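You operate a simulated robot arm through the tools that you are given. There is no shell and no other tool. Be economical: measure what you need, move in short steps, check, and stop when the job is done.

Carry out the task below with a simulated two-armed robot. There is one attempt and no reset: what you move stays moved.

Task
Take the clipboard labelled "5" from the top of the blue bench and leave it on the top shelf of the grey rack. Then put one of the pink foam blocks from the top of the green bench on the blue book. Then put the orange case on the top of the orange table. Do these in the order given. Set down upright: pink foam block.

It is judged by the outcome, as a careful person would: the job done as asked, and still so three seconds after it is handed in. It fails if anything else is knocked over, pushed out of place, dropped, spilled or broken.

Robot
Two 7-joint arms with two-finger grippers on one trunk, on a base that drives. Base frame: it is fixed to the floor where the robot stands at the start and does not move with it; the origin is under the middle of the robot, x ahead of it, y to its left, z up; the surface under the hand at the start is at about z = 850. Lengths are in mm, angles in degrees, forces in N, time in s.
The left shoulder is at the start at [82, 216, 1269], the right one opposite. With the tool pointing down near the work surface each hand reaches from about 300 to 860 mm from the robot's upright axis, wherever it stands, measured 20 degrees to its own side. Places, roughly: blue book [-2000, -2750, 750]; orange case [-2250, -6750, 250]; pink foam block (6x6x9 cm) [-2000, -2300, 900]; top of the orange table [-700, -11400, 800]; top shelf of the grey rack [800, -2100, 1700]. Payload 3.43 kg a hand.
The tool frame of a hand sits at the grasp point between the pads (the TCP): z along the fingers, y along the line on which they close. The tips reach 20 mm beyond it. The gripper opens to 124 mm. The gripper's body begins 93 mm behind the TCP.
Orientation is that of the tool frame in the base frame, as [roll, pitch, yaw] about the fixed x, y, z axes, in that order (R = Rz(yaw) Ry(pitch) Rx(roll)). With the fingers straight down and closing along the base's y, the tool's x points along the base's -x, its y along +y and its z along -z.

Tools
- The arms move only by the tool servo_tool. It takes "left_plan", "right_plan" or both (then of equal length, played together; a hand with none holds still); each is a list of rows, each a list of 3 entries, a list of its own where there are three numbers: the shift along the base's x, y, z in mm, then the turn, a rotation vector about the base's x, y, z in degrees, then the opening in per cent of the stroke, from 0 (shut) to 100 (fully open). In form: [[[tx, ty, tz], [wx, wy, wz], claw], ...]. A call has 1 to 12 rows; each row shifts and turns the commanded pose from where the row before left it. Each row takes 0.2 s and may step no farther than 50 mm and 8.6 degrees from the row before; otherwise, or with a gripper value out of range, the whole call is refused. Where a pose cannot be reached the arm comes as near as it can. A force on the tool above 40 N (or 10 N above the force at the start of the call, whichever is more), or a blocked arm, ends the call early, and 0.2 s more pass. The fingers move at their own pace (about 72 mm/s each) and stop on an object; they squeeze with about 30 N. The grip force told is the motor's: it shows also when the fingers shut on nothing. Time passes only in rows, and 0.2 s behind the last, so rows that do not move let the fingers close. It gives the time, the measured TCP pose, the force on the tool (base axes), the opening and the grip force at its end, in the units of the frame above (readings bear some noise), with the torque about the TCP (base axes, N m) and any sound that the robot's microphone picked up.
- Cameras (640 x 400 px; columns grow to the right, rows downward): "scene" is now at [201.1, -37.2, 1431.7]; the picture's right is [-0.44, -0.90, 0.00], its down [-0.58, 0.28, -0.76] and it looks along [0.69, -0.33, -0.65] (base axes); focal length 288 px, centre (320, 200). "left" rides on the left gripper at [82, -14, -140] in its tool frame; the picture's right is [0.17, 0.99, 0.00], its down [-0.83, 0.14, -0.54] and it looks along [-0.53, 0.09, 0.84] (tool axes); focal length 243 px, centre (320, 200). "right" rides on the right gripper at [82, 14, -140] in its tool frame; the picture's right is [-0.17, 0.99, 0.00], its down [-0.83, -0.14, -0.54] and it looks along [-0.53, -0.09, 0.84] (tool axes); focal length 243 px, centre (320, 200). There is no depth. A picture from a camera that has moved, and an enlarged one, comes with that camera's place and axes in the base frame and with its lens.
- camera(camera): a new picture of that camera. The clock stands still meanwhile.
- slide_trunk(by): slides the trunk up (or, below 0, down) by that many mm; the arms and the scene camera ride with it, the base frame stays. It gives what a move gives, with no picture.
- roll_base(legs): drives the robot by 1 to 6 legs, each [ahead, left, turn to the left] in mm, mm and degrees, along the robot's own axes; the way and the turn of a leg run together, so that a leg with both is an arc; at most 1500 mm and 180 degrees a leg. The arms and the cameras ride along, it lands a little off, and it stops where it bumps. It gives what a move gives.
- aim_head(pan, tilt): turns the head with the scene camera to pan (to the left, within 80 degrees either way) and tilt (down, from -29 to 69), counted from straight ahead of the robot. It gives what a move gives.
- inspect(camera, box): a new picture of the part [left, top, right, bottom] of that camera's present view, enlarged. The clock stands still meanwhile.
- hand_in(): hands the job in; it is judged then, once.

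Work in short steps. Places have to be worked out from the pictures, the camera data and where the tool is seen: move nearer, look again, correct. Check each grasp and each placing, and mend what went wrong. You have 165 turns and 138 pictures in all, those below and enlarged ones among them. Open the grippers and draw the arms clear of the work before you hand the job in, unless the task says otherwise; then end with one line.

The tools are called as a command line: name --argument value ..., lists and objects as JSON in quotes. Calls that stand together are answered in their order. servo_tool: Moves the arms, as the interface text tells. Its arguments: {"type":"object","properties":{"left_plan":{"type":"array"},"right_plan":{"type":"array"}},"required":[]} The other tools are called the same way: slide_trunk (by) slides the trunk up or down; roll_base (legs) drives the base; aim_head (pan, tilt) turns the head that bears the scene camera; camera (camera) takes a picture; inspect (camera, box) takes an enlarged picture of a part of a camera's view; hand_in () hands the job in.

At the start:

```text
t: 0.0
left_eef_pos: [507.4, 71.2, 1075.8]
left_orientation: [-179.9, 0.0, -180.0]
left_wrist_force: [0.0, 0.1, 0.0]
left_moment: [0.01, -0.02, 0.02]
left_gripper_width: 123.9
left_grasp_force: 0.1
right_eef_pos: [535.7, -426.6, 1126.6]
right_orientation: [179.9, -0.1, 179.9]
right_wrist_force: [0.0, 0.4, -0.2]
right_moment: [-0.02, -0.01, -0.01]
right_gripper_width: 123.9
right_grasp_force: 0.0
trunk travel left (down, up): [-425.0, 166.0]
robot x, y, heading: [0.9, -0.3, 0.1]
head pan, tilt: [-25.8, 40.3]
```

scene: 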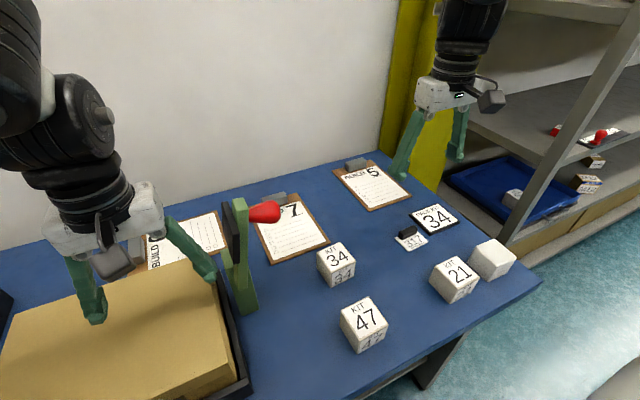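
right: 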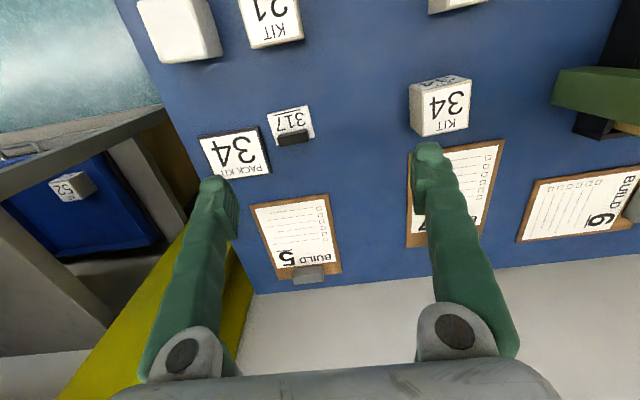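
left: 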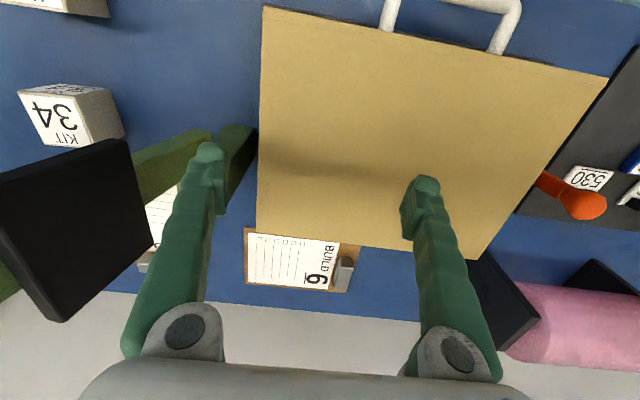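

The bench and clipboard 5 are visible, and I put the clipboard at about [810, -520, 855]. I'll take a closer look at its clip.

inspect --camera "right" --box '[180, 100, 420, 300]'

inspect --camera "scene" --box '[300, 130, 460, 250]'

aim_head --pan -65 --tilt 0

camera --camera "scene"

```text
2.00 times, centred on (300, 200) of right
camera zoom: at [453.7, -411.6, 1266.4], right [0.17, 0.99, 0.0], down [0.83, -0.14, 0.54], along [0.53, -0.09, -0.84], focal length 485 px, centre (360, 200)
```

zoom: 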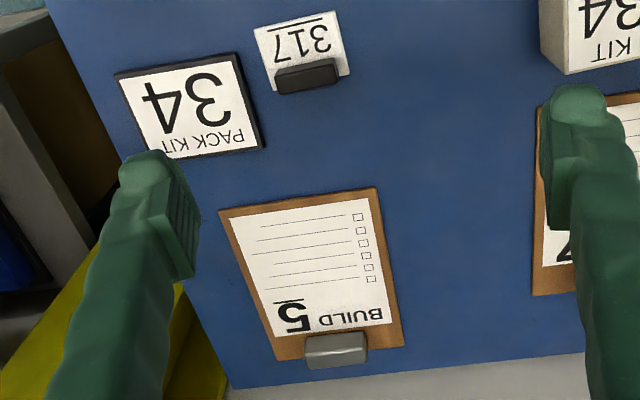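

```text
3.33 times, centred on (380, 190) of scene
camera zoom: at [201.1, -37.2, 1431.7], right [-0.44, -0.9, 0.0], down [-0.58, 0.28, -0.76], along [0.69, -0.33, -0.65], focal length 958 px, centre (120, 233)
```

zoom: 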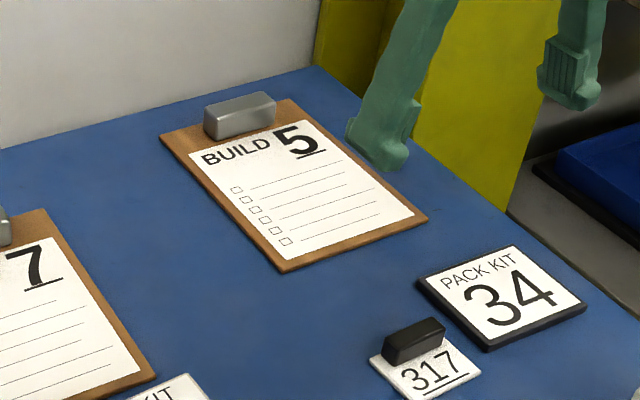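

```text
t: 1.1
left_eef_pos: [507.2, 71.4, 1075.2]
left_orientation: [180.0, 0.0, -180.0]
left_wrist_force: [-0.3, -0.3, -1.2]
left_moment: [-0.01, 0.0, -0.02]
left_gripper_width: 124.2
left_grasp_force: 0.0
right_eef_pos: [534.7, -425.7, 1128.6]
right_orientation: [179.9, -0.1, 180.0]
right_wrist_force: [0.1, 0.4, 0.0]
right_moment: [0.0, -0.01, 0.01]
right_gripper_width: 124.3
right_grasp_force: 0.1
trunk travel left (down, up): [-425.0, 166.0]
robot x, y, heading: [-0.1, 1.3, 0.1]
head pan, tilt: [-65.0, 0.0]
```

```text
132 pictures are left
camera scene: at [162.9, -81.8, 1495.8], right [-0.91, -0.42, 0.0], down [0.0, 0.0, -1.0], along [0.42, -0.91, 0.0], focal length 288 px, centre (320, 200)
```

scene: 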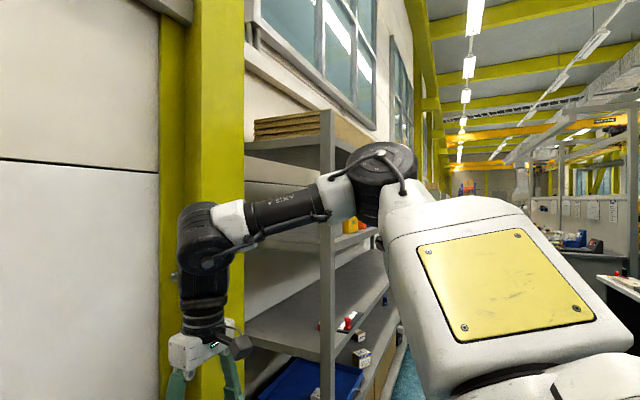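

The clip is a raised block at the far end of the board, so I can grip it with the fingers closing along y. I'll raise the left hand clear, then drive right so the right shoulder lines up with the clip, and look again.

servo_tool --left_plan '[[[0, 0, 50], [0, 0, 0], 100], [[0, 0, 50], [0, 0, 0], 100], [[0, 0, 50], [0, 0, 0], 100]]'

roll_base --legs '[[0, -290, 0]]'

aim_head --pan -15 --tilt 45

camera --camera "scene"

camera --camera "right"

```text
t: 1.9
left_eef_pos: [468.3, 54.7, 1192.4]
left_orientation: [-179.8, 0.1, -179.8]
left_wrist_force: [-0.6, 0.4, -0.1]
left_moment: [0.0, -0.04, -0.02]
left_gripper_width: 123.7
left_grasp_force: 0.0
left hand out of reach, approached as far as the arm can: row 2, 3
right_eef_pos: [535.3, -426.9, 1127.8]
right_orientation: [-179.9, 0.0, 180.0]
right_wrist_force: [-0.2, 0.0, 0.6]
right_moment: [0.0, 0.0, 0.01]
right_gripper_width: 123.8
right_grasp_force: 0.1
trunk travel left (down, up): [-425.0, 166.0]
robot x, y, heading: [1.3, -2.1, -0.2]
head pan, tilt: [-65.0, 0.0]
```

```text
t: 6.3
left_eef_pos: [468.5, -235.7, 1191.5]
left_orientation: [-179.9, 0.1, -180.0]
left_wrist_force: [0.8, 0.4, -0.8]
left_moment: [0.05, -0.02, -0.02]
left_gripper_width: 124.0
left_grasp_force: 0.0
right_eef_pos: [531.0, -716.4, 1128.2]
right_orientation: [180.0, -0.1, 179.7]
right_wrist_force: [-0.6, 0.4, -0.3]
right_moment: [0.01, 0.0, 0.02]
right_gripper_width: 124.0
right_grasp_force: 0.1
trunk travel left (down, up): [-425.0, 166.0]
robot x, y, heading: [-4.6, -288.7, -0.2]
head pan, tilt: [-65.0, 0.0]
```

```text
t: 7.5
left_eef_pos: [468.7, -235.8, 1192.2]
left_orientation: [-179.9, 0.0, -180.0]
left_wrist_force: [-0.9, -0.3, 0.8]
left_moment: [0.02, 0.01, 0.0]
left_gripper_width: 123.9
left_grasp_force: 0.1
right_eef_pos: [532.7, -716.5, 1126.9]
right_orientation: [180.0, 0.1, 179.7]
right_wrist_force: [0.2, 0.8, -0.8]
right_moment: [-0.01, 0.03, 0.01]
right_gripper_width: 124.4
right_grasp_force: 0.1
trunk travel left (down, up): [-425.0, 166.0]
robot x, y, heading: [3.4, -287.7, -0.0]
head pan, tilt: [-15.0, 45.0]
```

```text
131 pictures are left
camera scene: at [202.6, -310.6, 1425.0], right [-0.26, -0.96, 0.0], down [-0.68, 0.19, -0.71], along [0.68, -0.19, -0.71], focal length 288 px, centre (320, 200)
```

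scene: 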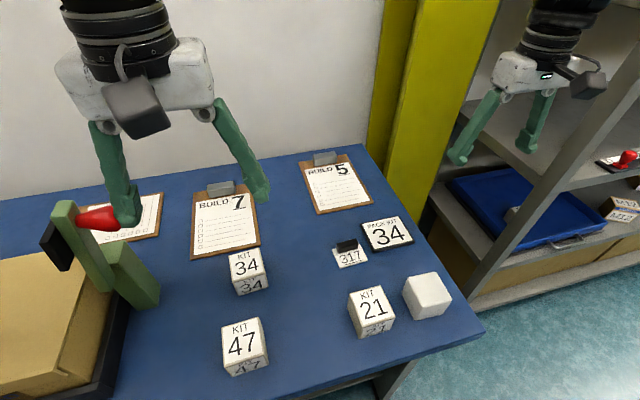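

```text
130 pictures are left
camera right: at [451.3, -701.7, 1266.4], right [0.17, 0.99, 0.0], down [0.83, -0.14, 0.54], along [0.53, -0.09, -0.84], focal length 243 px, centre (320, 200)
```

right: 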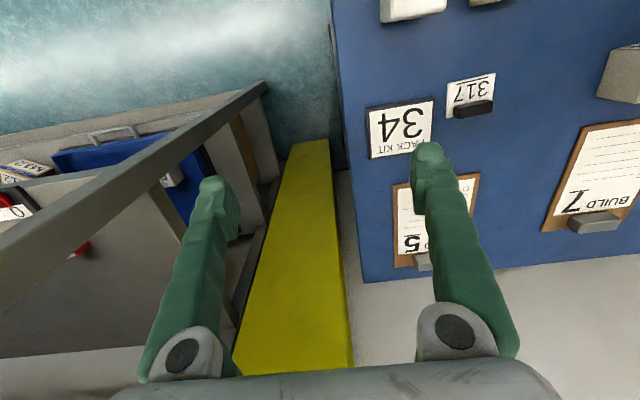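

Clip 5 is at about [918, -530, 868] with almost no yaw. I'll bring the right hand over toward it, tilting it 35° forward.

servo_tool --right_plan '[[[30, 37, -20], [0, -7, 0], 100], [[30, 37, -20], [0, -7, 0], 100], [[30, 37, -20], [0, -7, 0], 100], [[30, 37, -20], [0, -7, 0], 100], [[30, 38, -20], [0, -7, 0], 100], [[40, 0, -10], [0, 0, 0], 100], [[40, 0, -10], [0, 0, 0], 100], [[40, 0, -10], [0, 0, 0], 100], [[40, 0, -10], [0, 0, 0], 100]]'

camera --camera "right"

camera --camera "scene"

```text
refused: row 1 steps farther than a row can; nothing moved
```

```text
129 pictures are left
camera right: at [451.3, -701.7, 1266.4], right [0.17, 0.99, 0.0], down [0.83, -0.14, 0.54], along [0.53, -0.09, -0.84], focal length 243 px, centre (320, 200)
```

right: 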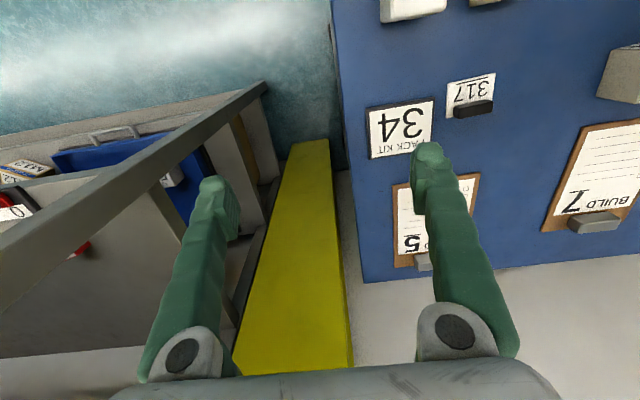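

```text
128 pictures are left
camera scene: at [202.6, -310.6, 1425.0], right [-0.26, -0.96, 0.0], down [-0.68, 0.19, -0.71], along [0.68, -0.19, -0.71], focal length 288 px, centre (320, 200)
```

scene: 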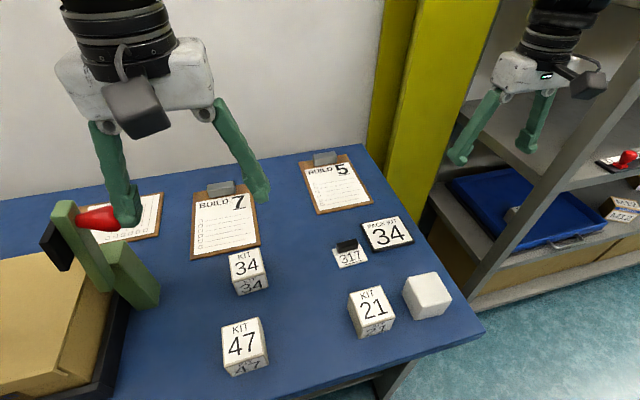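

The call was refused because a row exceeded 50 mm, so I'll shorten the rows.

servo_tool --right_plan '[[[24, 31, -15], [0, -6, 0], 100], [[24, 31, -15], [0, -6, 0], 100], [[24, 31, -15], [0, -6, 0], 100], [[24, 31, -15], [0, -6, 0], 100], [[24, 31, -15], [0, -6, 0], 100], [[24, 31, -15], [0, -5, 0], 100], [[40, 0, -15], [0, 0, 0], 100], [[40, 0, -15], [0, 0, 0], 100], [[40, 0, -15], [0, 0, 0], 100], [[40, 0, -15], [0, 0, 0], 100]]'

camera --camera "right"

camera --camera "scene"

```text
t: 9.7
left_eef_pos: [468.4, -235.5, 1191.8]
left_orientation: [-179.8, 0.1, -180.0]
left_wrist_force: [-0.9, 0.3, 0.7]
left_moment: [-0.01, 0.01, 0.01]
left_gripper_width: 124.0
left_grasp_force: 0.1
right_eef_pos: [790.8, -562.5, 991.9]
right_orientation: [179.9, 35.1, 179.6]
right_wrist_force: [-0.4, 0.1, 0.3]
right_moment: [0.03, 0.01, -0.03]
right_gripper_width: 124.2
right_grasp_force: 0.1
right hand out of reach, approached as far as the arm can: row 8, 9, 10
trunk travel left (down, up): [-425.0, 166.0]
robot x, y, heading: [0.9, -289.1, -0.2]
head pan, tilt: [-15.0, 45.0]
```

```text
127 pictures are left
camera right: at [644.7, -547.1, 1058.4], right [0.14, 0.99, 0.1], down [0.37, -0.14, 0.92], along [0.92, -0.09, -0.38], focal length 243 px, centre (320, 200)
```

right: 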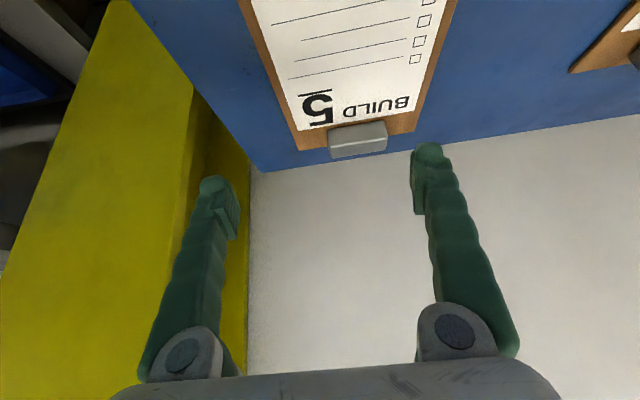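

```text
126 pictures are left
camera scene: at [203.0, -310.3, 1424.9], right [-0.26, -0.96, 0.0], down [-0.68, 0.19, -0.71], along [0.68, -0.19, -0.71], focal length 288 px, centre (320, 200)
```

scene: 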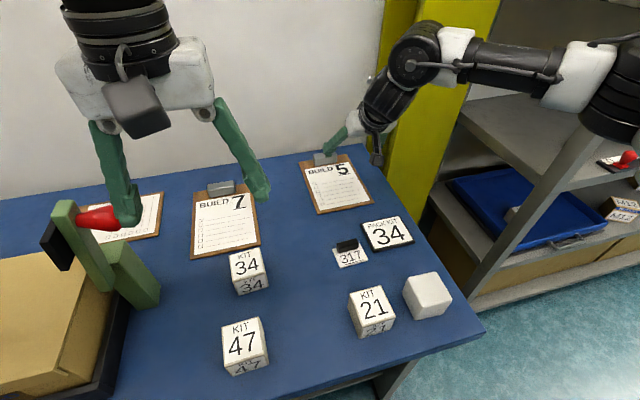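

The arm runs out of reach at x≈790, so the base must go forward. I'll check the gap between the base and the bench front.

aim_head --pan -20 --tilt 69

camera --camera "scene"

```text
t: 10.6
left_eef_pos: [468.6, -235.4, 1191.9]
left_orientation: [-179.9, 0.0, 180.0]
left_wrist_force: [-0.1, 0.7, 0.5]
left_moment: [-0.02, -0.01, 0.01]
left_gripper_width: 124.0
left_grasp_force: 0.1
right_eef_pos: [790.9, -561.1, 991.5]
right_orientation: [179.8, 35.0, 179.7]
right_wrist_force: [0.0, 0.8, -0.2]
right_moment: [0.06, -0.01, 0.0]
right_gripper_width: 123.8
right_grasp_force: 0.0
trunk travel left (down, up): [-425.0, 166.0]
robot x, y, heading: [1.4, -290.3, -0.1]
head pan, tilt: [-20.0, 68.8]
```

```text
125 pictures are left
camera scene: at [176.6, -308.5, 1396.1], right [-0.35, -0.94, 0.0], down [-0.87, 0.32, -0.36], along [0.34, -0.13, -0.93], focal length 288 px, centre (320, 200)
```

scene: 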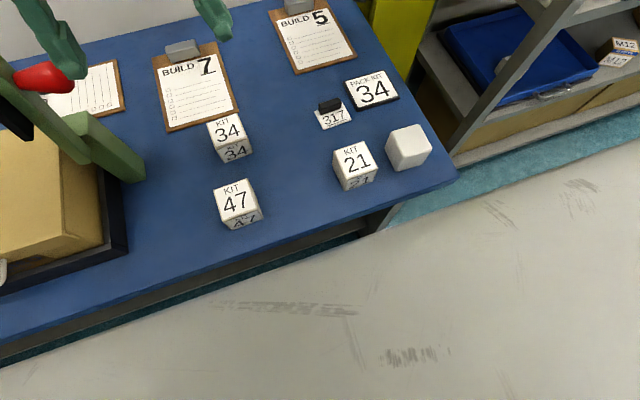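

inspect --camera "scene" --box '[260, 150, 500, 300]'

```text
2.67 times, centred on (380, 225) of scene
camera zoom: at [176.6, -308.5, 1396.1], right [-0.35, -0.94, 0.0], down [-0.87, 0.32, -0.36], along [0.34, -0.13, -0.93], focal length 767 px, centre (160, 133)
```

zoom: 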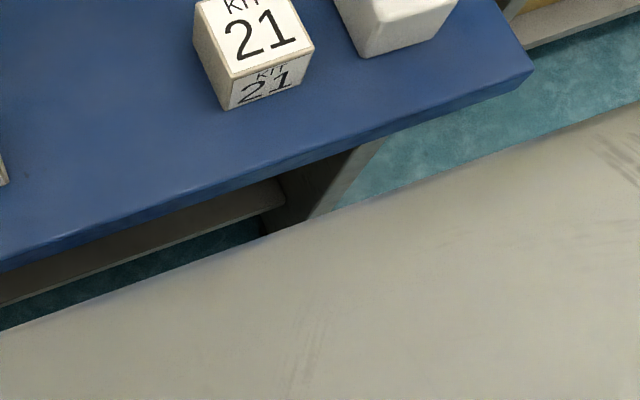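

aim_head --pan -80 --tilt 55

camera --camera "scene"

```text
t: 11.9
left_eef_pos: [468.2, -237.3, 1191.6]
left_orientation: [-179.9, 0.1, 179.9]
left_wrist_force: [-0.5, -0.2, -0.1]
left_moment: [-0.05, 0.02, -0.02]
left_gripper_width: 123.9
left_grasp_force: 0.1
right_eef_pos: [789.3, -561.8, 991.1]
right_orientation: [179.8, 34.9, 179.7]
right_wrist_force: [0.2, 0.6, -0.5]
right_moment: [0.01, 0.04, -0.02]
right_gripper_width: 124.0
right_grasp_force: 0.1
trunk travel left (down, up): [-425.0, 166.0]
robot x, y, heading: [0.4, -285.3, -0.1]
head pan, tilt: [-80.0, 55.0]
```

```text
123 pictures are left
camera scene: at [136.5, -360.1, 1411.5], right [-0.99, -0.17, 0.0], down [-0.14, 0.81, -0.57], along [0.1, -0.57, -0.82], focal length 288 px, centre (320, 200)
```

scene: 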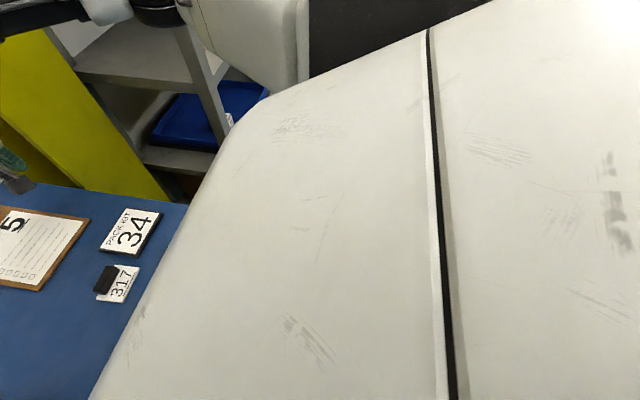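

That white surface is the robot's own torso, so it doesn't show the base. I'll raise the right hand slightly, creep forward 70 mm, and check for a bump.

roll_base --legs '[[70, 0, 0]]'

aim_head --pan -15 --tilt 45

```text
t: 12.9
left_eef_pos: [535.2, -234.8, 1192.3]
left_orientation: [-179.9, 0.2, 180.0]
left_wrist_force: [0.3, -0.2, -0.5]
left_moment: [0.02, -0.04, -0.03]
left_gripper_width: 124.2
left_grasp_force: 0.0
right_eef_pos: [857.3, -561.9, 993.4]
right_orientation: [179.8, 35.1, 179.7]
right_wrist_force: [0.4, 0.0, 0.3]
right_moment: [-0.02, 0.02, 0.0]
right_gripper_width: 124.1
right_grasp_force: 0.0
trunk travel left (down, up): [-425.0, 166.0]
robot x, y, heading: [65.3, -291.3, -0.2]
head pan, tilt: [-80.0, 55.0]
```

```text
t: 14.3
left_eef_pos: [536.8, -236.3, 1191.9]
left_orientation: [-179.9, 0.1, 179.9]
left_wrist_force: [0.1, 0.0, 0.8]
left_moment: [0.0, -0.01, 0.02]
left_gripper_width: 124.3
left_grasp_force: 0.0
right_eef_pos: [859.1, -562.5, 993.4]
right_orientation: [179.8, 35.0, 179.7]
right_wrist_force: [0.3, 0.3, -0.2]
right_moment: [-0.01, 0.01, 0.04]
right_gripper_width: 124.0
right_grasp_force: 0.1
trunk travel left (down, up): [-425.0, 166.0]
robot x, y, heading: [68.2, -290.9, -0.2]
head pan, tilt: [-15.0, 45.0]
```

No bump. Combining both views, the clip is at about [918, -520]. I'll move over it with less tilt.

servo_tool --right_plan '[[[12, 10, -5], [0, 5, 0], 100], [[12, 10, -5], [0, 5, 0], 100], [[12, 10, -10], [0, 5, 0], 100], [[12, 10, -20], [0, 0, 0], 100], [[0, 0, 0], [0, 0, 0], 100]]'

camera --camera "right"

camera --camera "scene"

```text
t: 15.5
left_eef_pos: [536.1, -236.3, 1192.9]
left_orientation: [-180.0, 0.3, -179.9]
left_wrist_force: [-0.1, -0.9, -0.1]
left_moment: [0.02, -0.01, 0.02]
left_gripper_width: 124.1
left_grasp_force: 0.1
right_eef_pos: [825.0, -617.8, 940.5]
right_orientation: [179.9, 19.9, 179.8]
right_wrist_force: [-0.1, 0.2, -0.1]
right_moment: [-0.04, 0.0, -0.01]
right_gripper_width: 124.4
right_grasp_force: 0.1
right hand out of reach, approached as far as the arm can: row 1, 2, 3, 4
trunk travel left (down, up): [-425.0, 166.0]
robot x, y, heading: [65.8, -288.5, -0.4]
head pan, tilt: [-15.0, 45.0]
```

```text
122 pictures are left
camera right: at [702.2, -601.0, 1042.8], right [0.16, 0.99, 0.06], down [0.6, -0.14, 0.79], along [0.79, -0.09, -0.61], focal length 243 px, centre (320, 200)
```

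right: 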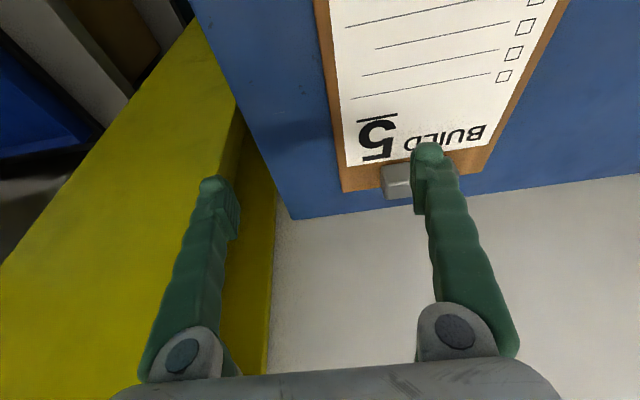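

```text
121 pictures are left
camera scene: at [270.6, -310.6, 1425.0], right [-0.26, -0.96, 0.0], down [-0.68, 0.19, -0.71], along [0.68, -0.19, -0.71], focal length 288 px, centre (320, 200)
```

scene: 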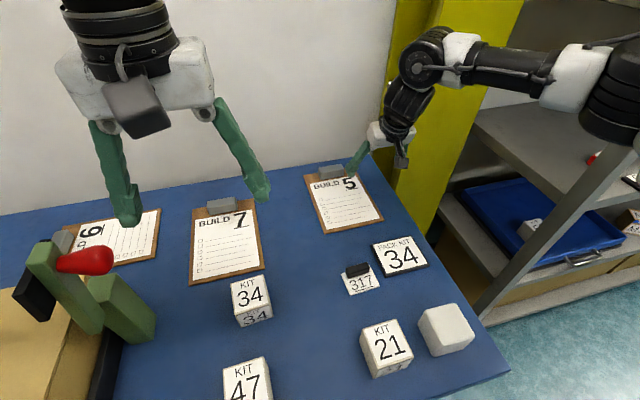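

The arm is at its reach limit. I'll try lowering the trunk, raising the hand first, to see if reach improves.

servo_tool --right_plan '[[[-10, 0, 40], [0, -5, 0], 100], [[-10, 0, 40], [0, -5, 0], 100], [[-10, 0, 40], [0, -5, 0], 100], [[-10, 0, 40], [0, -5, 0], 100]]'

slide_trunk --by -150

servo_tool --right_plan '[[[20, 15, 0], [0, 0, 0], 100], [[20, 15, 0], [0, 0, 0], 100], [[20, 15, 0], [0, 0, 0], 100], [[20, 15, 0], [0, 0, 0], 100], [[20, 15, 0], [0, 0, 0], 100]]'

```text
t: 16.5
left_eef_pos: [533.7, -235.6, 1191.8]
left_orientation: [-179.9, 0.2, 180.0]
left_wrist_force: [-0.8, -0.2, -0.6]
left_moment: [-0.04, -0.06, 0.01]
left_gripper_width: 123.6
left_grasp_force: 0.1
right_eef_pos: [785.2, -615.0, 1102.2]
right_orientation: [179.8, 40.2, 179.7]
right_wrist_force: [0.3, 0.4, -0.5]
right_moment: [-0.04, -0.04, 0.02]
right_gripper_width: 124.2
right_grasp_force: 0.0
trunk travel left (down, up): [-425.0, 166.0]
robot x, y, heading: [69.3, -288.8, -0.0]
head pan, tilt: [-15.0, 45.0]
```

```text
t: 18.3
left_eef_pos: [536.3, -235.8, 1041.6]
left_orientation: [-179.9, 0.2, 180.0]
left_wrist_force: [0.4, -0.6, 0.6]
left_moment: [0.03, 0.01, -0.04]
left_gripper_width: 124.1
left_grasp_force: 0.0
right_eef_pos: [784.8, -615.3, 951.6]
right_orientation: [179.8, 40.1, 179.8]
right_wrist_force: [0.0, 0.3, 0.7]
right_moment: [0.0, 0.02, -0.03]
right_gripper_width: 124.0
right_grasp_force: 0.0
trunk travel left (down, up): [-275.0, 316.0]
robot x, y, heading: [70.4, -289.7, -0.2]
head pan, tilt: [-15.0, 45.0]
```

```text
t: 19.5
left_eef_pos: [536.6, -236.0, 1043.4]
left_orientation: [-179.8, 0.1, 180.0]
left_wrist_force: [0.3, -0.4, -0.2]
left_moment: [0.03, 0.01, 0.01]
left_gripper_width: 123.8
left_grasp_force: 0.1
right_eef_pos: [879.5, -547.0, 950.6]
right_orientation: [179.8, 39.9, 179.6]
right_wrist_force: [-0.4, -0.3, -0.6]
right_moment: [0.04, -0.02, 0.03]
right_gripper_width: 124.2
right_grasp_force: 0.1
right hand out of reach, approached as far as the arm can: row 5
trunk travel left (down, up): [-275.0, 316.0]
robot x, y, heading: [72.3, -289.7, -0.3]
head pan, tilt: [-15.0, 45.0]
```

Reach is better now, at [880, -547, 951] with a 40° tilt. A small base nudge forward and left should line the hand up.

roll_base --legs '[[40, 25, 0]]'

camera --camera "right"

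camera --camera "scene"

```text
t: 20.5
left_eef_pos: [576.2, -212.0, 1042.7]
left_orientation: [-179.9, 0.1, 179.9]
left_wrist_force: [-0.1, 0.1, -1.3]
left_moment: [-0.01, 0.01, -0.01]
left_gripper_width: 124.1
left_grasp_force: 0.0
right_eef_pos: [918.3, -522.2, 952.2]
right_orientation: [179.8, 40.0, 179.7]
right_wrist_force: [-1.1, 0.0, -0.2]
right_moment: [0.03, -0.01, 0.0]
right_gripper_width: 123.9
right_grasp_force: 0.0
trunk travel left (down, up): [-275.0, 316.0]
robot x, y, heading: [104.3, -260.5, -0.3]
head pan, tilt: [-15.0, 45.0]
```

```text
120 pictures are left
camera right: at [766.6, -506.8, 1004.5], right [0.13, 0.99, 0.11], down [0.29, -0.14, 0.95], along [0.95, -0.09, -0.3], focal length 243 px, centre (320, 200)
```

right: 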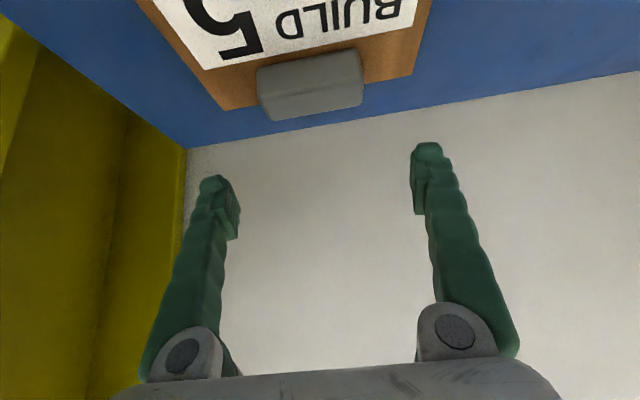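

```text
119 pictures are left
camera scene: at [348.4, -286.6, 1275.2], right [-0.26, -0.96, 0.0], down [-0.68, 0.19, -0.71], along [0.68, -0.19, -0.71], focal length 288 px, centre (320, 200)
```

scene: 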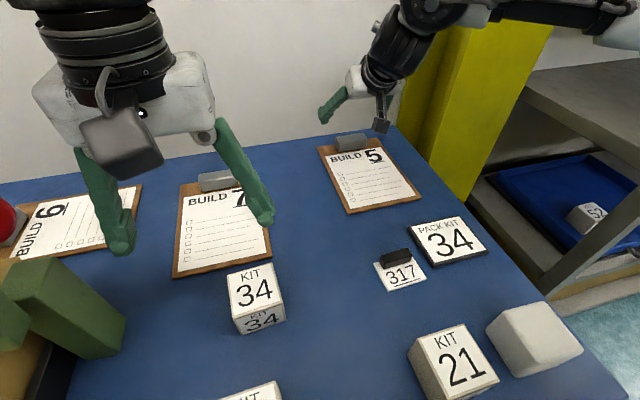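

The clip sits at about [914, -522] and is roughly 79 mm wide. The hand is centred over it, so I'll descend.

servo_tool --right_plan '[[[-2, 0, -15], [0, 0, 0], 100], [[-2, 0, -15], [0, 0, 0], 100], [[-2, 0, -15], [0, 0, 0], 100], [[0, 0, 0], [0, 0, 0], 100]]'

camera --camera "right"

inspect --camera "scene" --box '[280, 60, 440, 180]'

```text
t: 21.5
left_eef_pos: [577.2, -211.7, 1042.6]
left_orientation: [-180.0, 0.2, 179.9]
left_wrist_force: [0.1, 0.0, -0.1]
left_moment: [-0.03, -0.01, -0.02]
left_gripper_width: 124.2
left_grasp_force: 0.1
right_eef_pos: [912.5, -521.9, 908.2]
right_orientation: [179.8, 40.0, 179.7]
right_wrist_force: [-0.3, -0.2, -1.0]
right_moment: [0.01, 0.01, -0.02]
right_gripper_width: 124.1
right_grasp_force: 0.1
trunk travel left (down, up): [-275.0, 316.0]
robot x, y, heading: [107.9, -264.6, -0.1]
head pan, tilt: [-15.0, 45.0]
```

```text
118 pictures are left
camera right: at [760.2, -506.4, 960.8], right [0.13, 0.99, 0.11], down [0.29, -0.14, 0.95], along [0.95, -0.09, -0.3], focal length 243 px, centre (320, 200)
```

right: 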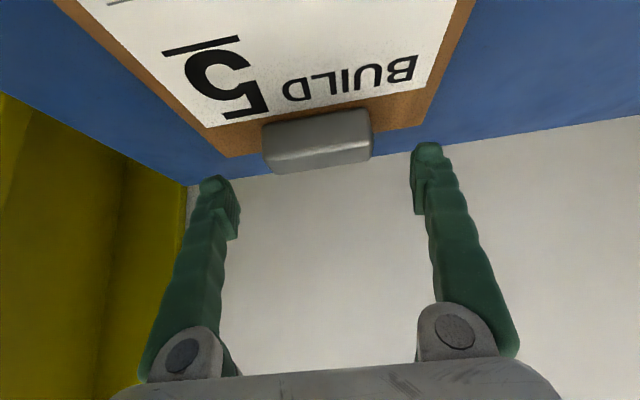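

```text
3.33 times, centred on (360, 120) of scene
camera zoom: at [348.2, -286.6, 1275.3], right [-0.26, -0.96, 0.0], down [-0.68, 0.19, -0.71], along [0.68, -0.19, -0.71], focal length 958 px, centre (187, 467)
```

zoom: 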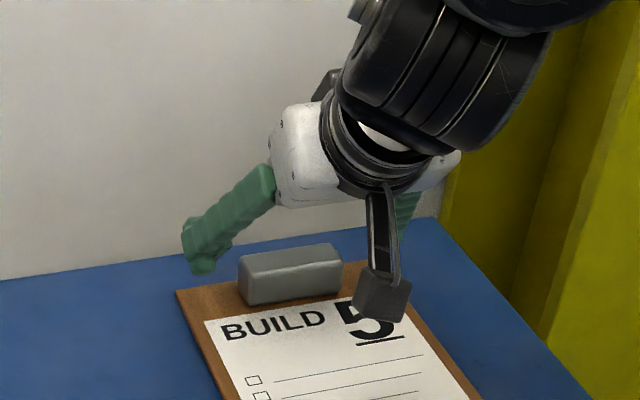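

The hand is centred, so I'll descend another 22 mm and shift slightly back, then close.

servo_tool --right_plan '[[[-5, 0, -8], [0, 0, 0], 100], [[-5, 0, -8], [0, 0, 0], 100], [[-2, 0, -5], [0, 0, 0], 100], [[0, 0, 0], [0, 0, 0], 100]]'

camera --camera "right"

```text
t: 22.5
left_eef_pos: [577.3, -211.5, 1042.3]
left_orientation: [-179.9, 0.2, 179.9]
left_wrist_force: [-0.6, 0.5, 0.4]
left_moment: [0.02, 0.0, -0.01]
left_gripper_width: 123.9
left_grasp_force: 0.1
right_eef_pos: [898.3, -521.6, 884.9]
right_orientation: [179.9, 40.0, 179.6]
right_wrist_force: [0.2, 0.5, -0.2]
right_moment: [0.02, 0.0, 0.01]
right_gripper_width: 123.9
right_grasp_force: 0.0
trunk travel left (down, up): [-275.0, 316.0]
robot x, y, heading: [107.7, -264.5, -0.3]
head pan, tilt: [-15.0, 45.0]
```

```text
116 pictures are left
camera right: at [748.0, -507.0, 938.9], right [0.13, 0.99, 0.11], down [0.29, -0.14, 0.95], along [0.95, -0.09, -0.3], focal length 243 px, centre (320, 200)
```

right: 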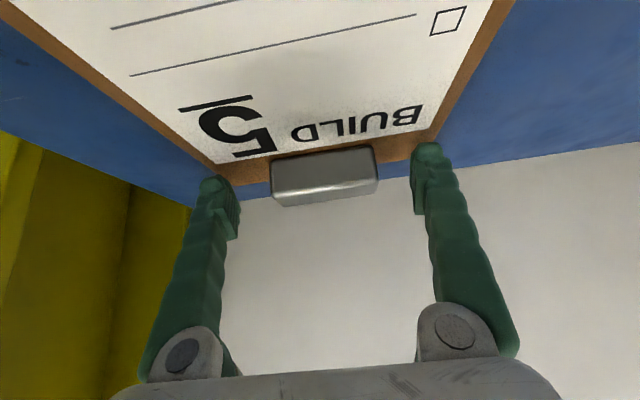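

No contact yet, so I'll go down 4 mm more and close.

servo_tool --right_plan '[[[0, 0, -4], [0, 0, 0], 100], [[0, 0, 0], [0, 0, 0], 60], [[0, 0, 0], [0, 0, 0], 30], [[0, 0, 0], [0, 0, 0], 0], [[0, 0, 0], [0, 0, 0], 0], [[0, 0, 0], [0, 0, 0], 0]]'

camera --camera "right"

```text
t: 23.9
left_eef_pos: [576.1, -212.8, 1042.7]
left_orientation: [-179.8, 0.1, 179.8]
left_wrist_force: [0.3, 0.2, 0.4]
left_moment: [-0.01, 0.0, 0.0]
left_gripper_width: 124.1
left_grasp_force: 0.2
right_eef_pos: [899.1, -521.3, 881.7]
right_orientation: [179.8, 40.0, 179.6]
right_wrist_force: [1.2, -0.2, 0.5]
right_moment: [-0.06, -0.02, 0.02]
right_gripper_width: 73.7
right_grasp_force: 30.0
trunk travel left (down, up): [-275.0, 316.0]
robot x, y, heading: [105.9, -262.2, -0.3]
head pan, tilt: [-15.0, 45.0]
```

```text
115 pictures are left
camera right: at [748.1, -506.6, 935.3], right [0.13, 0.99, 0.11], down [0.29, -0.14, 0.95], along [0.95, -0.09, -0.3], focal length 243 px, centre (320, 200)
```

right: 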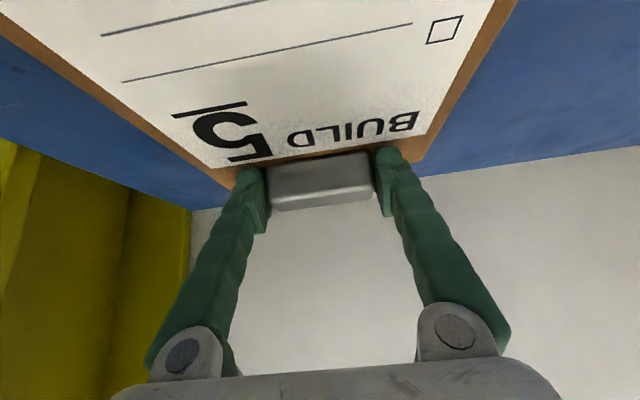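

Gripped at a width of 74 mm. I'll lift 40 mm and check whether the board stays level.

servo_tool --right_plan '[[[0, 0, 10], [0, 0, 0], 0], [[0, 0, 15], [0, 0, 0], 0], [[0, 0, 15], [0, 0, 0], 0], [[0, 0, 0], [0, 0, 0], 0]]'

camera --camera "right"

camera --camera "scene"

```text
t: 24.9
left_eef_pos: [576.6, -211.6, 1042.3]
left_orientation: [-179.9, 0.1, 180.0]
left_wrist_force: [0.2, 0.4, 0.2]
left_moment: [-0.02, 0.03, -0.02]
left_gripper_width: 123.9
left_grasp_force: 0.0
right_eef_pos: [900.2, -521.3, 920.8]
right_orientation: [179.8, 40.0, 179.6]
right_wrist_force: [1.0, -0.7, -1.4]
right_moment: [-0.03, -0.08, 0.01]
right_gripper_width: 73.9
right_grasp_force: 29.9
trunk travel left (down, up): [-275.0, 316.0]
robot x, y, heading: [104.4, -268.3, -0.1]
head pan, tilt: [-15.0, 45.0]
```

```text
114 pictures are left
camera right: at [748.6, -506.9, 974.3], right [0.13, 0.99, 0.11], down [0.29, -0.14, 0.95], along [0.95, -0.09, -0.3], focal length 243 px, centre (320, 200)
```

right: 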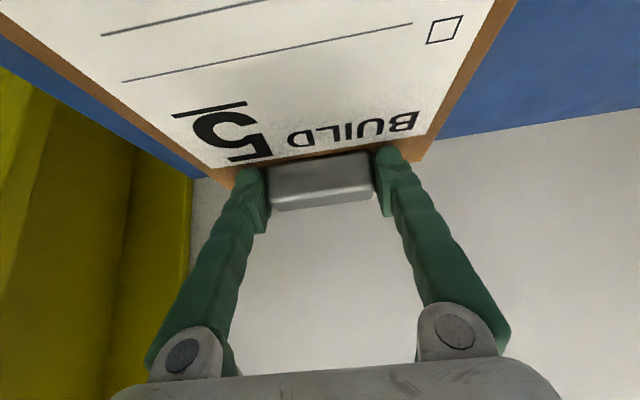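

```text
113 pictures are left
camera scene: at [348.7, -286.8, 1275.1], right [-0.26, -0.96, 0.0], down [-0.68, 0.19, -0.71], along [0.68, -0.19, -0.71], focal length 288 px, centre (320, 200)
```

scene: 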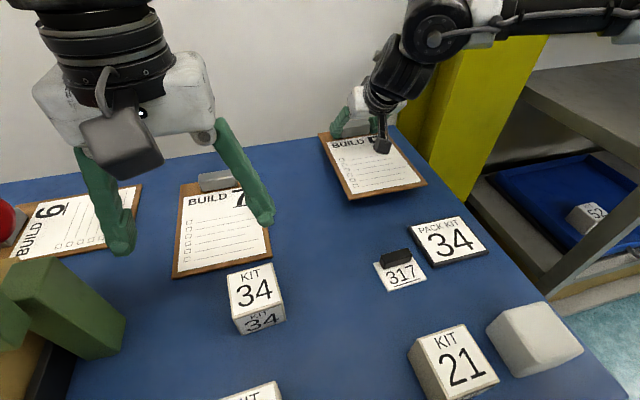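

The board is held level and firm. I'll raise the trunk, back away from the bench, and look at the rack.

slide_trunk --by 200

roll_base --legs '[[-450, 0, 0]]'

aim_head --pan -60 --tilt 10

camera --camera "scene"

```text
t: 27.1
left_eef_pos: [577.0, -211.7, 1242.4]
left_orientation: [-179.9, 0.1, 179.9]
left_wrist_force: [0.0, 0.0, -0.6]
left_moment: [-0.01, 0.03, 0.01]
left_gripper_width: 124.0
left_grasp_force: 0.0
right_eef_pos: [900.4, -522.8, 1152.8]
right_orientation: [179.7, 42.5, 179.7]
right_wrist_force: [-0.4, -0.5, -2.4]
right_moment: [-0.01, -0.08, -0.02]
right_gripper_width: 73.9
right_grasp_force: 30.2
trunk travel left (down, up): [-475.0, 116.0]
robot x, y, heading: [104.0, -263.2, -0.2]
head pan, tilt: [-15.0, 45.0]
```

```text
t: 30.3
left_eef_pos: [130.0, -210.9, 1240.7]
left_orientation: [-179.9, 0.2, 179.8]
left_wrist_force: [0.5, 0.3, -0.7]
left_moment: [-0.03, -0.01, -0.01]
left_gripper_width: 123.9
left_grasp_force: 0.1
right_eef_pos: [453.7, -522.3, 1152.4]
right_orientation: [179.7, 42.5, 179.5]
right_wrist_force: [-0.7, -0.2, -2.1]
right_moment: [-0.01, -0.07, -0.01]
right_gripper_width: 73.8
right_grasp_force: 29.8
trunk travel left (down, up): [-475.0, 116.0]
robot x, y, heading: [-336.6, -261.2, 0.0]
head pan, tilt: [-15.0, 45.0]
```

```text
t: 31.4
left_eef_pos: [130.2, -210.7, 1242.3]
left_orientation: [-180.0, 0.1, 179.9]
left_wrist_force: [-0.9, -0.1, 0.9]
left_moment: [0.01, 0.02, -0.03]
left_gripper_width: 124.1
left_grasp_force: 0.1
right_eef_pos: [452.5, -520.9, 1153.8]
right_orientation: [179.7, 42.5, 179.6]
right_wrist_force: [0.5, -0.2, -1.9]
right_moment: [0.04, -0.06, 0.01]
right_gripper_width: 73.8
right_grasp_force: 30.1
trunk travel left (down, up): [-475.0, 116.0]
robot x, y, heading: [-338.8, -257.5, -0.3]
head pan, tilt: [-60.0, 10.0]
```

```text
112 pictures are left
camera scene: at [-187.3, -343.4, 1534.8], right [-0.87, -0.49, 0.0], down [-0.09, 0.15, -0.98], along [0.49, -0.86, -0.17], focal length 288 px, centre (320, 200)
```

scene: 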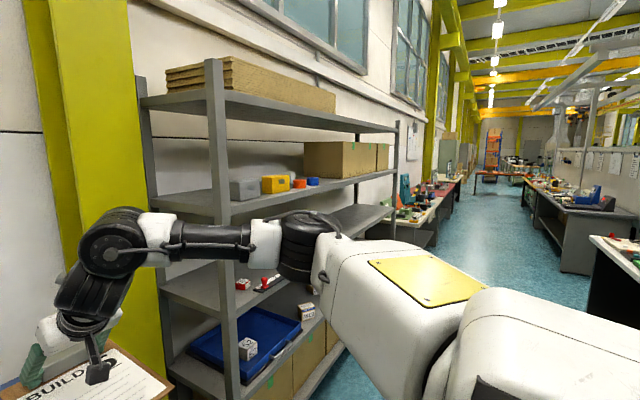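

The top shelf is the open top level. Boards are stacked on its near end and it is free further along. I'll back off more and drive sideways to about y=-1840.

roll_base --legs '[[-200, 0, 0], [0, -800, 0], [0, -780, 0]]'

slide_trunk --by 116

aim_head --pan -10 --tilt 0

camera --camera "scene"

```text
t: 32.9
left_eef_pos: [-6.6, -226.4, 1242.7]
left_orientation: [-179.4, 0.2, -179.3]
left_wrist_force: [-0.3, 1.5, 0.3]
left_moment: [-0.17, -0.06, -0.02]
left_gripper_width: 124.0
left_grasp_force: 0.0
right_eef_pos: [321.2, -532.9, 1156.0]
right_orientation: [-179.6, 42.6, -179.2]
right_wrist_force: [0.9, 1.4, -1.5]
right_moment: [-0.14, -0.05, -0.15]
right_gripper_width: 74.1
right_grasp_force: 30.4
trunk travel left (down, up): [-475.0, 116.0]
robot x, y, heading: [-473.7, -293.0, 0.5]
head pan, tilt: [-60.0, 10.0]
stopped in leg 1: the robot was blocked; the commanded pose is now the measured one
```

```text
t: 34.4
left_eef_pos: [-3.6, -238.3, 1356.0]
left_orientation: [-179.9, -0.2, -179.5]
left_wrist_force: [-0.2, -0.3, -0.4]
left_moment: [0.03, 0.05, 0.01]
left_gripper_width: 123.9
left_grasp_force: 0.1
right_eef_pos: [274.7, -547.6, 1507.0]
right_orientation: [179.6, 60.3, -180.0]
right_wrist_force: [0.3, 0.1, -2.5]
right_moment: [0.01, -0.07, 0.05]
right_gripper_width: 73.8
right_grasp_force: 30.4
trunk travel left (down, up): [-591.0, 0.0]
robot x, y, heading: [-472.7, -296.8, 0.4]
head pan, tilt: [-60.0, 10.0]
```

```text
t: 35.6
left_eef_pos: [-5.5, -237.3, 1359.9]
left_orientation: [-179.9, 0.2, -179.5]
left_wrist_force: [0.1, 0.4, 0.7]
left_moment: [0.02, -0.02, 0.04]
left_gripper_width: 124.1
left_grasp_force: 0.0
right_eef_pos: [272.7, -545.9, 1511.0]
right_orientation: [179.6, 60.7, 179.9]
right_wrist_force: [0.8, 0.3, -1.5]
right_moment: [0.03, -0.07, 0.01]
right_gripper_width: 73.7
right_grasp_force: 29.8
trunk travel left (down, up): [-591.0, 0.0]
robot x, y, heading: [-473.6, -293.2, 0.3]
head pan, tilt: [-10.0, 0.0]
```

```text
111 pictures are left
camera scene: at [-380.5, -309.3, 1681.7], right [-0.17, -0.99, 0.0], down [0.0, 0.0, -1.0], along [0.99, -0.17, 0.0], focal length 288 px, centre (320, 200)
```

scene: 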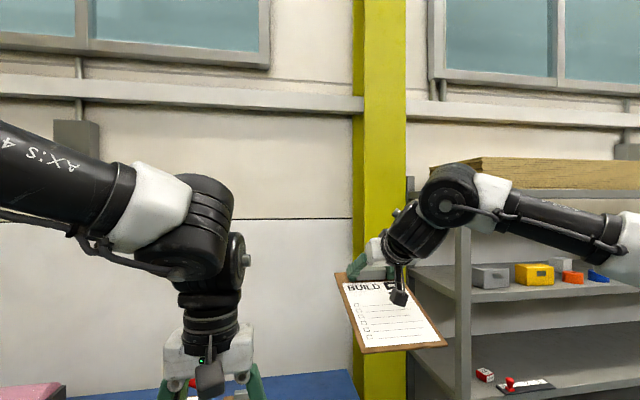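

The base was blocked from behind at x≈-474. I'll look to both sides to see what is there.

aim_head --pan -80 --tilt 25

camera --camera "scene"

aim_head --pan 80 --tilt 25

camera --camera "scene"

```text
t: 37.0
left_eef_pos: [-5.1, -237.9, 1358.5]
left_orientation: [-179.9, 0.1, -179.5]
left_wrist_force: [-0.1, 0.0, -0.2]
left_moment: [0.05, 0.01, -0.01]
left_gripper_width: 124.2
left_grasp_force: 0.1
right_eef_pos: [273.2, -546.4, 1509.4]
right_orientation: [179.6, 60.4, -179.9]
right_wrist_force: [-0.8, 0.6, -1.5]
right_moment: [-0.04, -0.04, 0.0]
right_gripper_width: 74.1
right_grasp_force: 29.9
trunk travel left (down, up): [-591.0, 0.0]
robot x, y, heading: [-473.4, -293.6, 0.5]
head pan, tilt: [-80.0, 25.0]
```

```text
110 pictures are left
camera scene: at [-451.9, -384.6, 1641.3], right [-0.98, -0.18, 0.0], down [-0.08, 0.42, -0.91], along [0.16, -0.89, -0.42], focal length 288 px, centre (320, 200)
```

scene: 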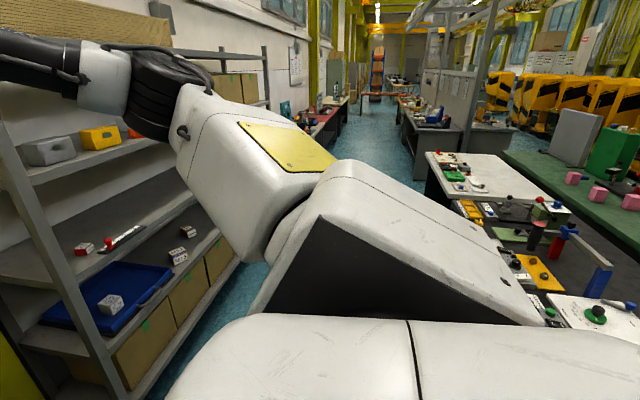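

```text
t: 39.4
left_eef_pos: [-4.9, -237.7, 1358.5]
left_orientation: [-179.9, 0.2, -179.4]
left_wrist_force: [-0.1, 0.3, -0.1]
left_moment: [-0.01, 0.01, 0.0]
left_gripper_width: 123.7
left_grasp_force: 0.0
right_eef_pos: [272.8, -547.0, 1510.4]
right_orientation: [179.6, 60.5, -180.0]
right_wrist_force: [0.2, -0.5, -1.5]
right_moment: [-0.01, -0.05, -0.01]
right_gripper_width: 74.2
right_grasp_force: 30.9
trunk travel left (down, up): [-591.0, 0.0]
robot x, y, heading: [-470.2, -294.0, 0.3]
head pan, tilt: [80.0, 25.0]
```

```text
109 pictures are left
camera scene: at [-452.9, -203.1, 1641.3], right [0.99, -0.17, 0.0], down [-0.07, -0.42, -0.91], along [0.15, 0.89, -0.42], focal length 288 px, centre (320, 200)
```

scene: 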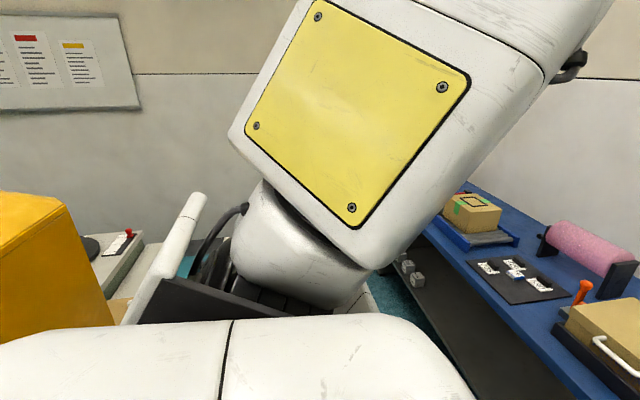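

Behind me is a white workbench with its front at x≈-870, so the base half-length is about 390 mm. Nothing looks disturbed. I'll test the high placing pose here in free air, bringing the board level at z≈1760.

servo_tool --right_plan '[[[0, 0, 40], [0, 3, 0], 0], [[0, 0, 40], [0, 3, 0], 0], [[0, 0, 40], [0, 3, 0], 0], [[0, 0, 40], [0, 3, 0], 0], [[0, 0, 40], [0, 3, 0], 0], [[0, 0, 40], [0, 3, 0], 0], [[0, 0, 20], [0, 2, 0], 0], [[0, 0, 0], [0, 0, 0], 0]]'

aim_head --pan -15 --tilt 0

camera --camera "scene"

```text
t: 41.2
left_eef_pos: [-4.1, -236.5, 1357.5]
left_orientation: [-179.8, 0.1, -179.6]
left_wrist_force: [-0.8, 0.1, -0.1]
left_moment: [-0.01, 0.0, 0.0]
left_gripper_width: 124.0
left_grasp_force: 0.0
right_eef_pos: [142.1, -673.3, 1643.4]
right_orientation: [179.4, 40.8, -179.9]
right_wrist_force: [0.2, -0.9, -1.3]
right_moment: [0.0, -0.09, -0.02]
right_gripper_width: 73.8
right_grasp_force: 30.1
right hand out of reach, approached as far as the arm can: row 1, 2, 3, 4, 5, 6, 7
trunk travel left (down, up): [-591.0, 0.0]
robot x, y, heading: [-473.9, -291.9, 0.3]
head pan, tilt: [80.0, 25.0]
```

```text
t: 43.0
left_eef_pos: [-4.4, -237.2, 1358.6]
left_orientation: [-179.8, 0.3, -179.5]
left_wrist_force: [-0.4, -0.1, 1.0]
left_moment: [0.0, 0.0, 0.0]
left_gripper_width: 124.0
left_grasp_force: 0.1
right_eef_pos: [141.7, -674.2, 1643.4]
right_orientation: [179.4, 40.8, 180.0]
right_wrist_force: [-0.3, 0.3, -1.1]
right_moment: [0.02, -0.08, 0.03]
right_gripper_width: 74.1
right_grasp_force: 30.0
trunk travel left (down, up): [-591.0, 0.0]
robot x, y, heading: [-470.2, -296.6, 0.3]
head pan, tilt: [-15.0, 0.0]
```

```text
108 pictures are left
camera scene: at [-381.6, -316.7, 1681.6], right [-0.25, -0.97, 0.0], down [0.0, 0.0, -1.0], along [0.97, -0.25, 0.0], focal length 288 px, centre (320, 200)
```

scene: 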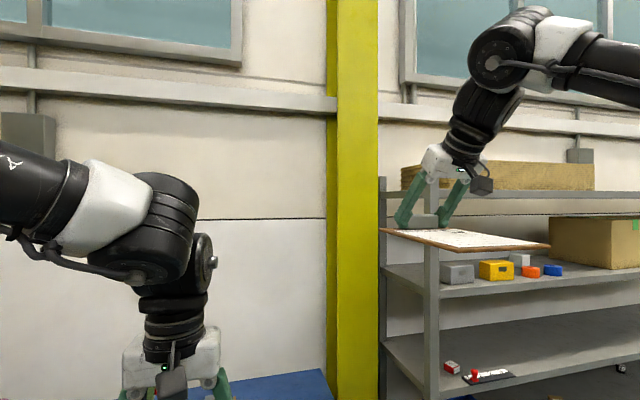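

Facing the rack, the arm can't hold a level board at z≈1735. It could if the robot stands parallel to the rack, with the shoulder nearer and the hand out to its right. I'll test that pose in free air: ahead about 250, right about 480, z 1760.

servo_tool --right_plan '[[[-40, -10, 10], [0, 0, 0], 0], [[-40, -10, 10], [0, 0, 0], 0], [[-40, -10, 12], [0, 0, 0], 0], [[-40, -10, 12], [0, 0, 0], 0], [[-40, -10, 12], [0, 0, 0], 0], [[-40, -10, 15], [0, 0, 0], 0], [[-40, -10, 15], [0, 0, 0], 0], [[-40, -15, 15], [0, 0, 0], 0], [[-40, -15, 18], [0, 0, 0], 0], [[0, 0, 0], [0, 0, 0], 0]]'

aim_head --pan -60 --tilt 0

camera --camera "scene"

```text
t: 45.1
left_eef_pos: [-3.7, -236.8, 1357.8]
left_orientation: [-180.0, 0.2, -179.5]
left_wrist_force: [0.9, 0.3, -0.8]
left_moment: [0.02, 0.0, 0.02]
left_gripper_width: 123.9
left_grasp_force: 0.0
right_eef_pos: [-202.3, -772.0, 1721.0]
right_orientation: [179.5, 40.8, -180.0]
right_wrist_force: [-0.4, -0.8, -2.1]
right_moment: [-0.02, -0.08, 0.0]
right_gripper_width: 74.0
right_grasp_force: 30.3
right hand out of reach, approached as far as the arm can: row 8, 9
trunk travel left (down, up): [-591.0, 0.0]
robot x, y, heading: [-471.9, -293.3, 0.2]
head pan, tilt: [-15.0, 0.0]
```

```text
t: 46.3
left_eef_pos: [-5.8, -237.5, 1357.8]
left_orientation: [-179.9, 0.2, -179.5]
left_wrist_force: [0.5, 0.6, 0.1]
left_moment: [-0.06, 0.0, -0.02]
left_gripper_width: 124.1
left_grasp_force: 0.0
right_eef_pos: [-203.9, -772.1, 1721.0]
right_orientation: [179.4, 40.9, -180.0]
right_wrist_force: [-0.3, 0.4, -0.8]
right_moment: [0.01, -0.07, -0.02]
right_gripper_width: 73.9
right_grasp_force: 29.9
trunk travel left (down, up): [-591.0, 0.0]
robot x, y, heading: [-475.4, -294.1, 0.2]
head pan, tilt: [-60.0, 0.0]
```

```text
107 pictures are left
camera scene: at [-423.7, -371.9, 1681.7], right [-0.86, -0.5, 0.0], down [0.0, 0.0, -1.0], along [0.5, -0.86, 0.0], focal length 288 px, centre (320, 200)
```

scene: 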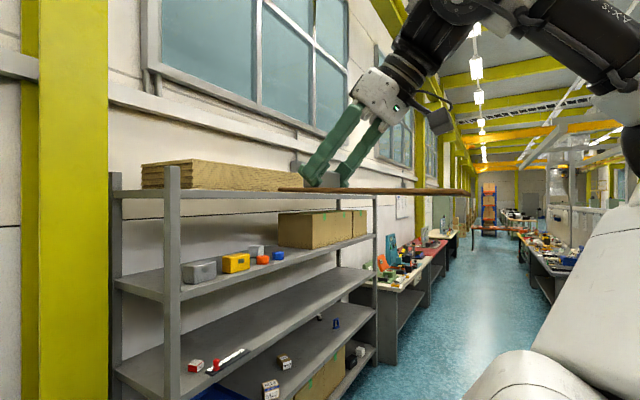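

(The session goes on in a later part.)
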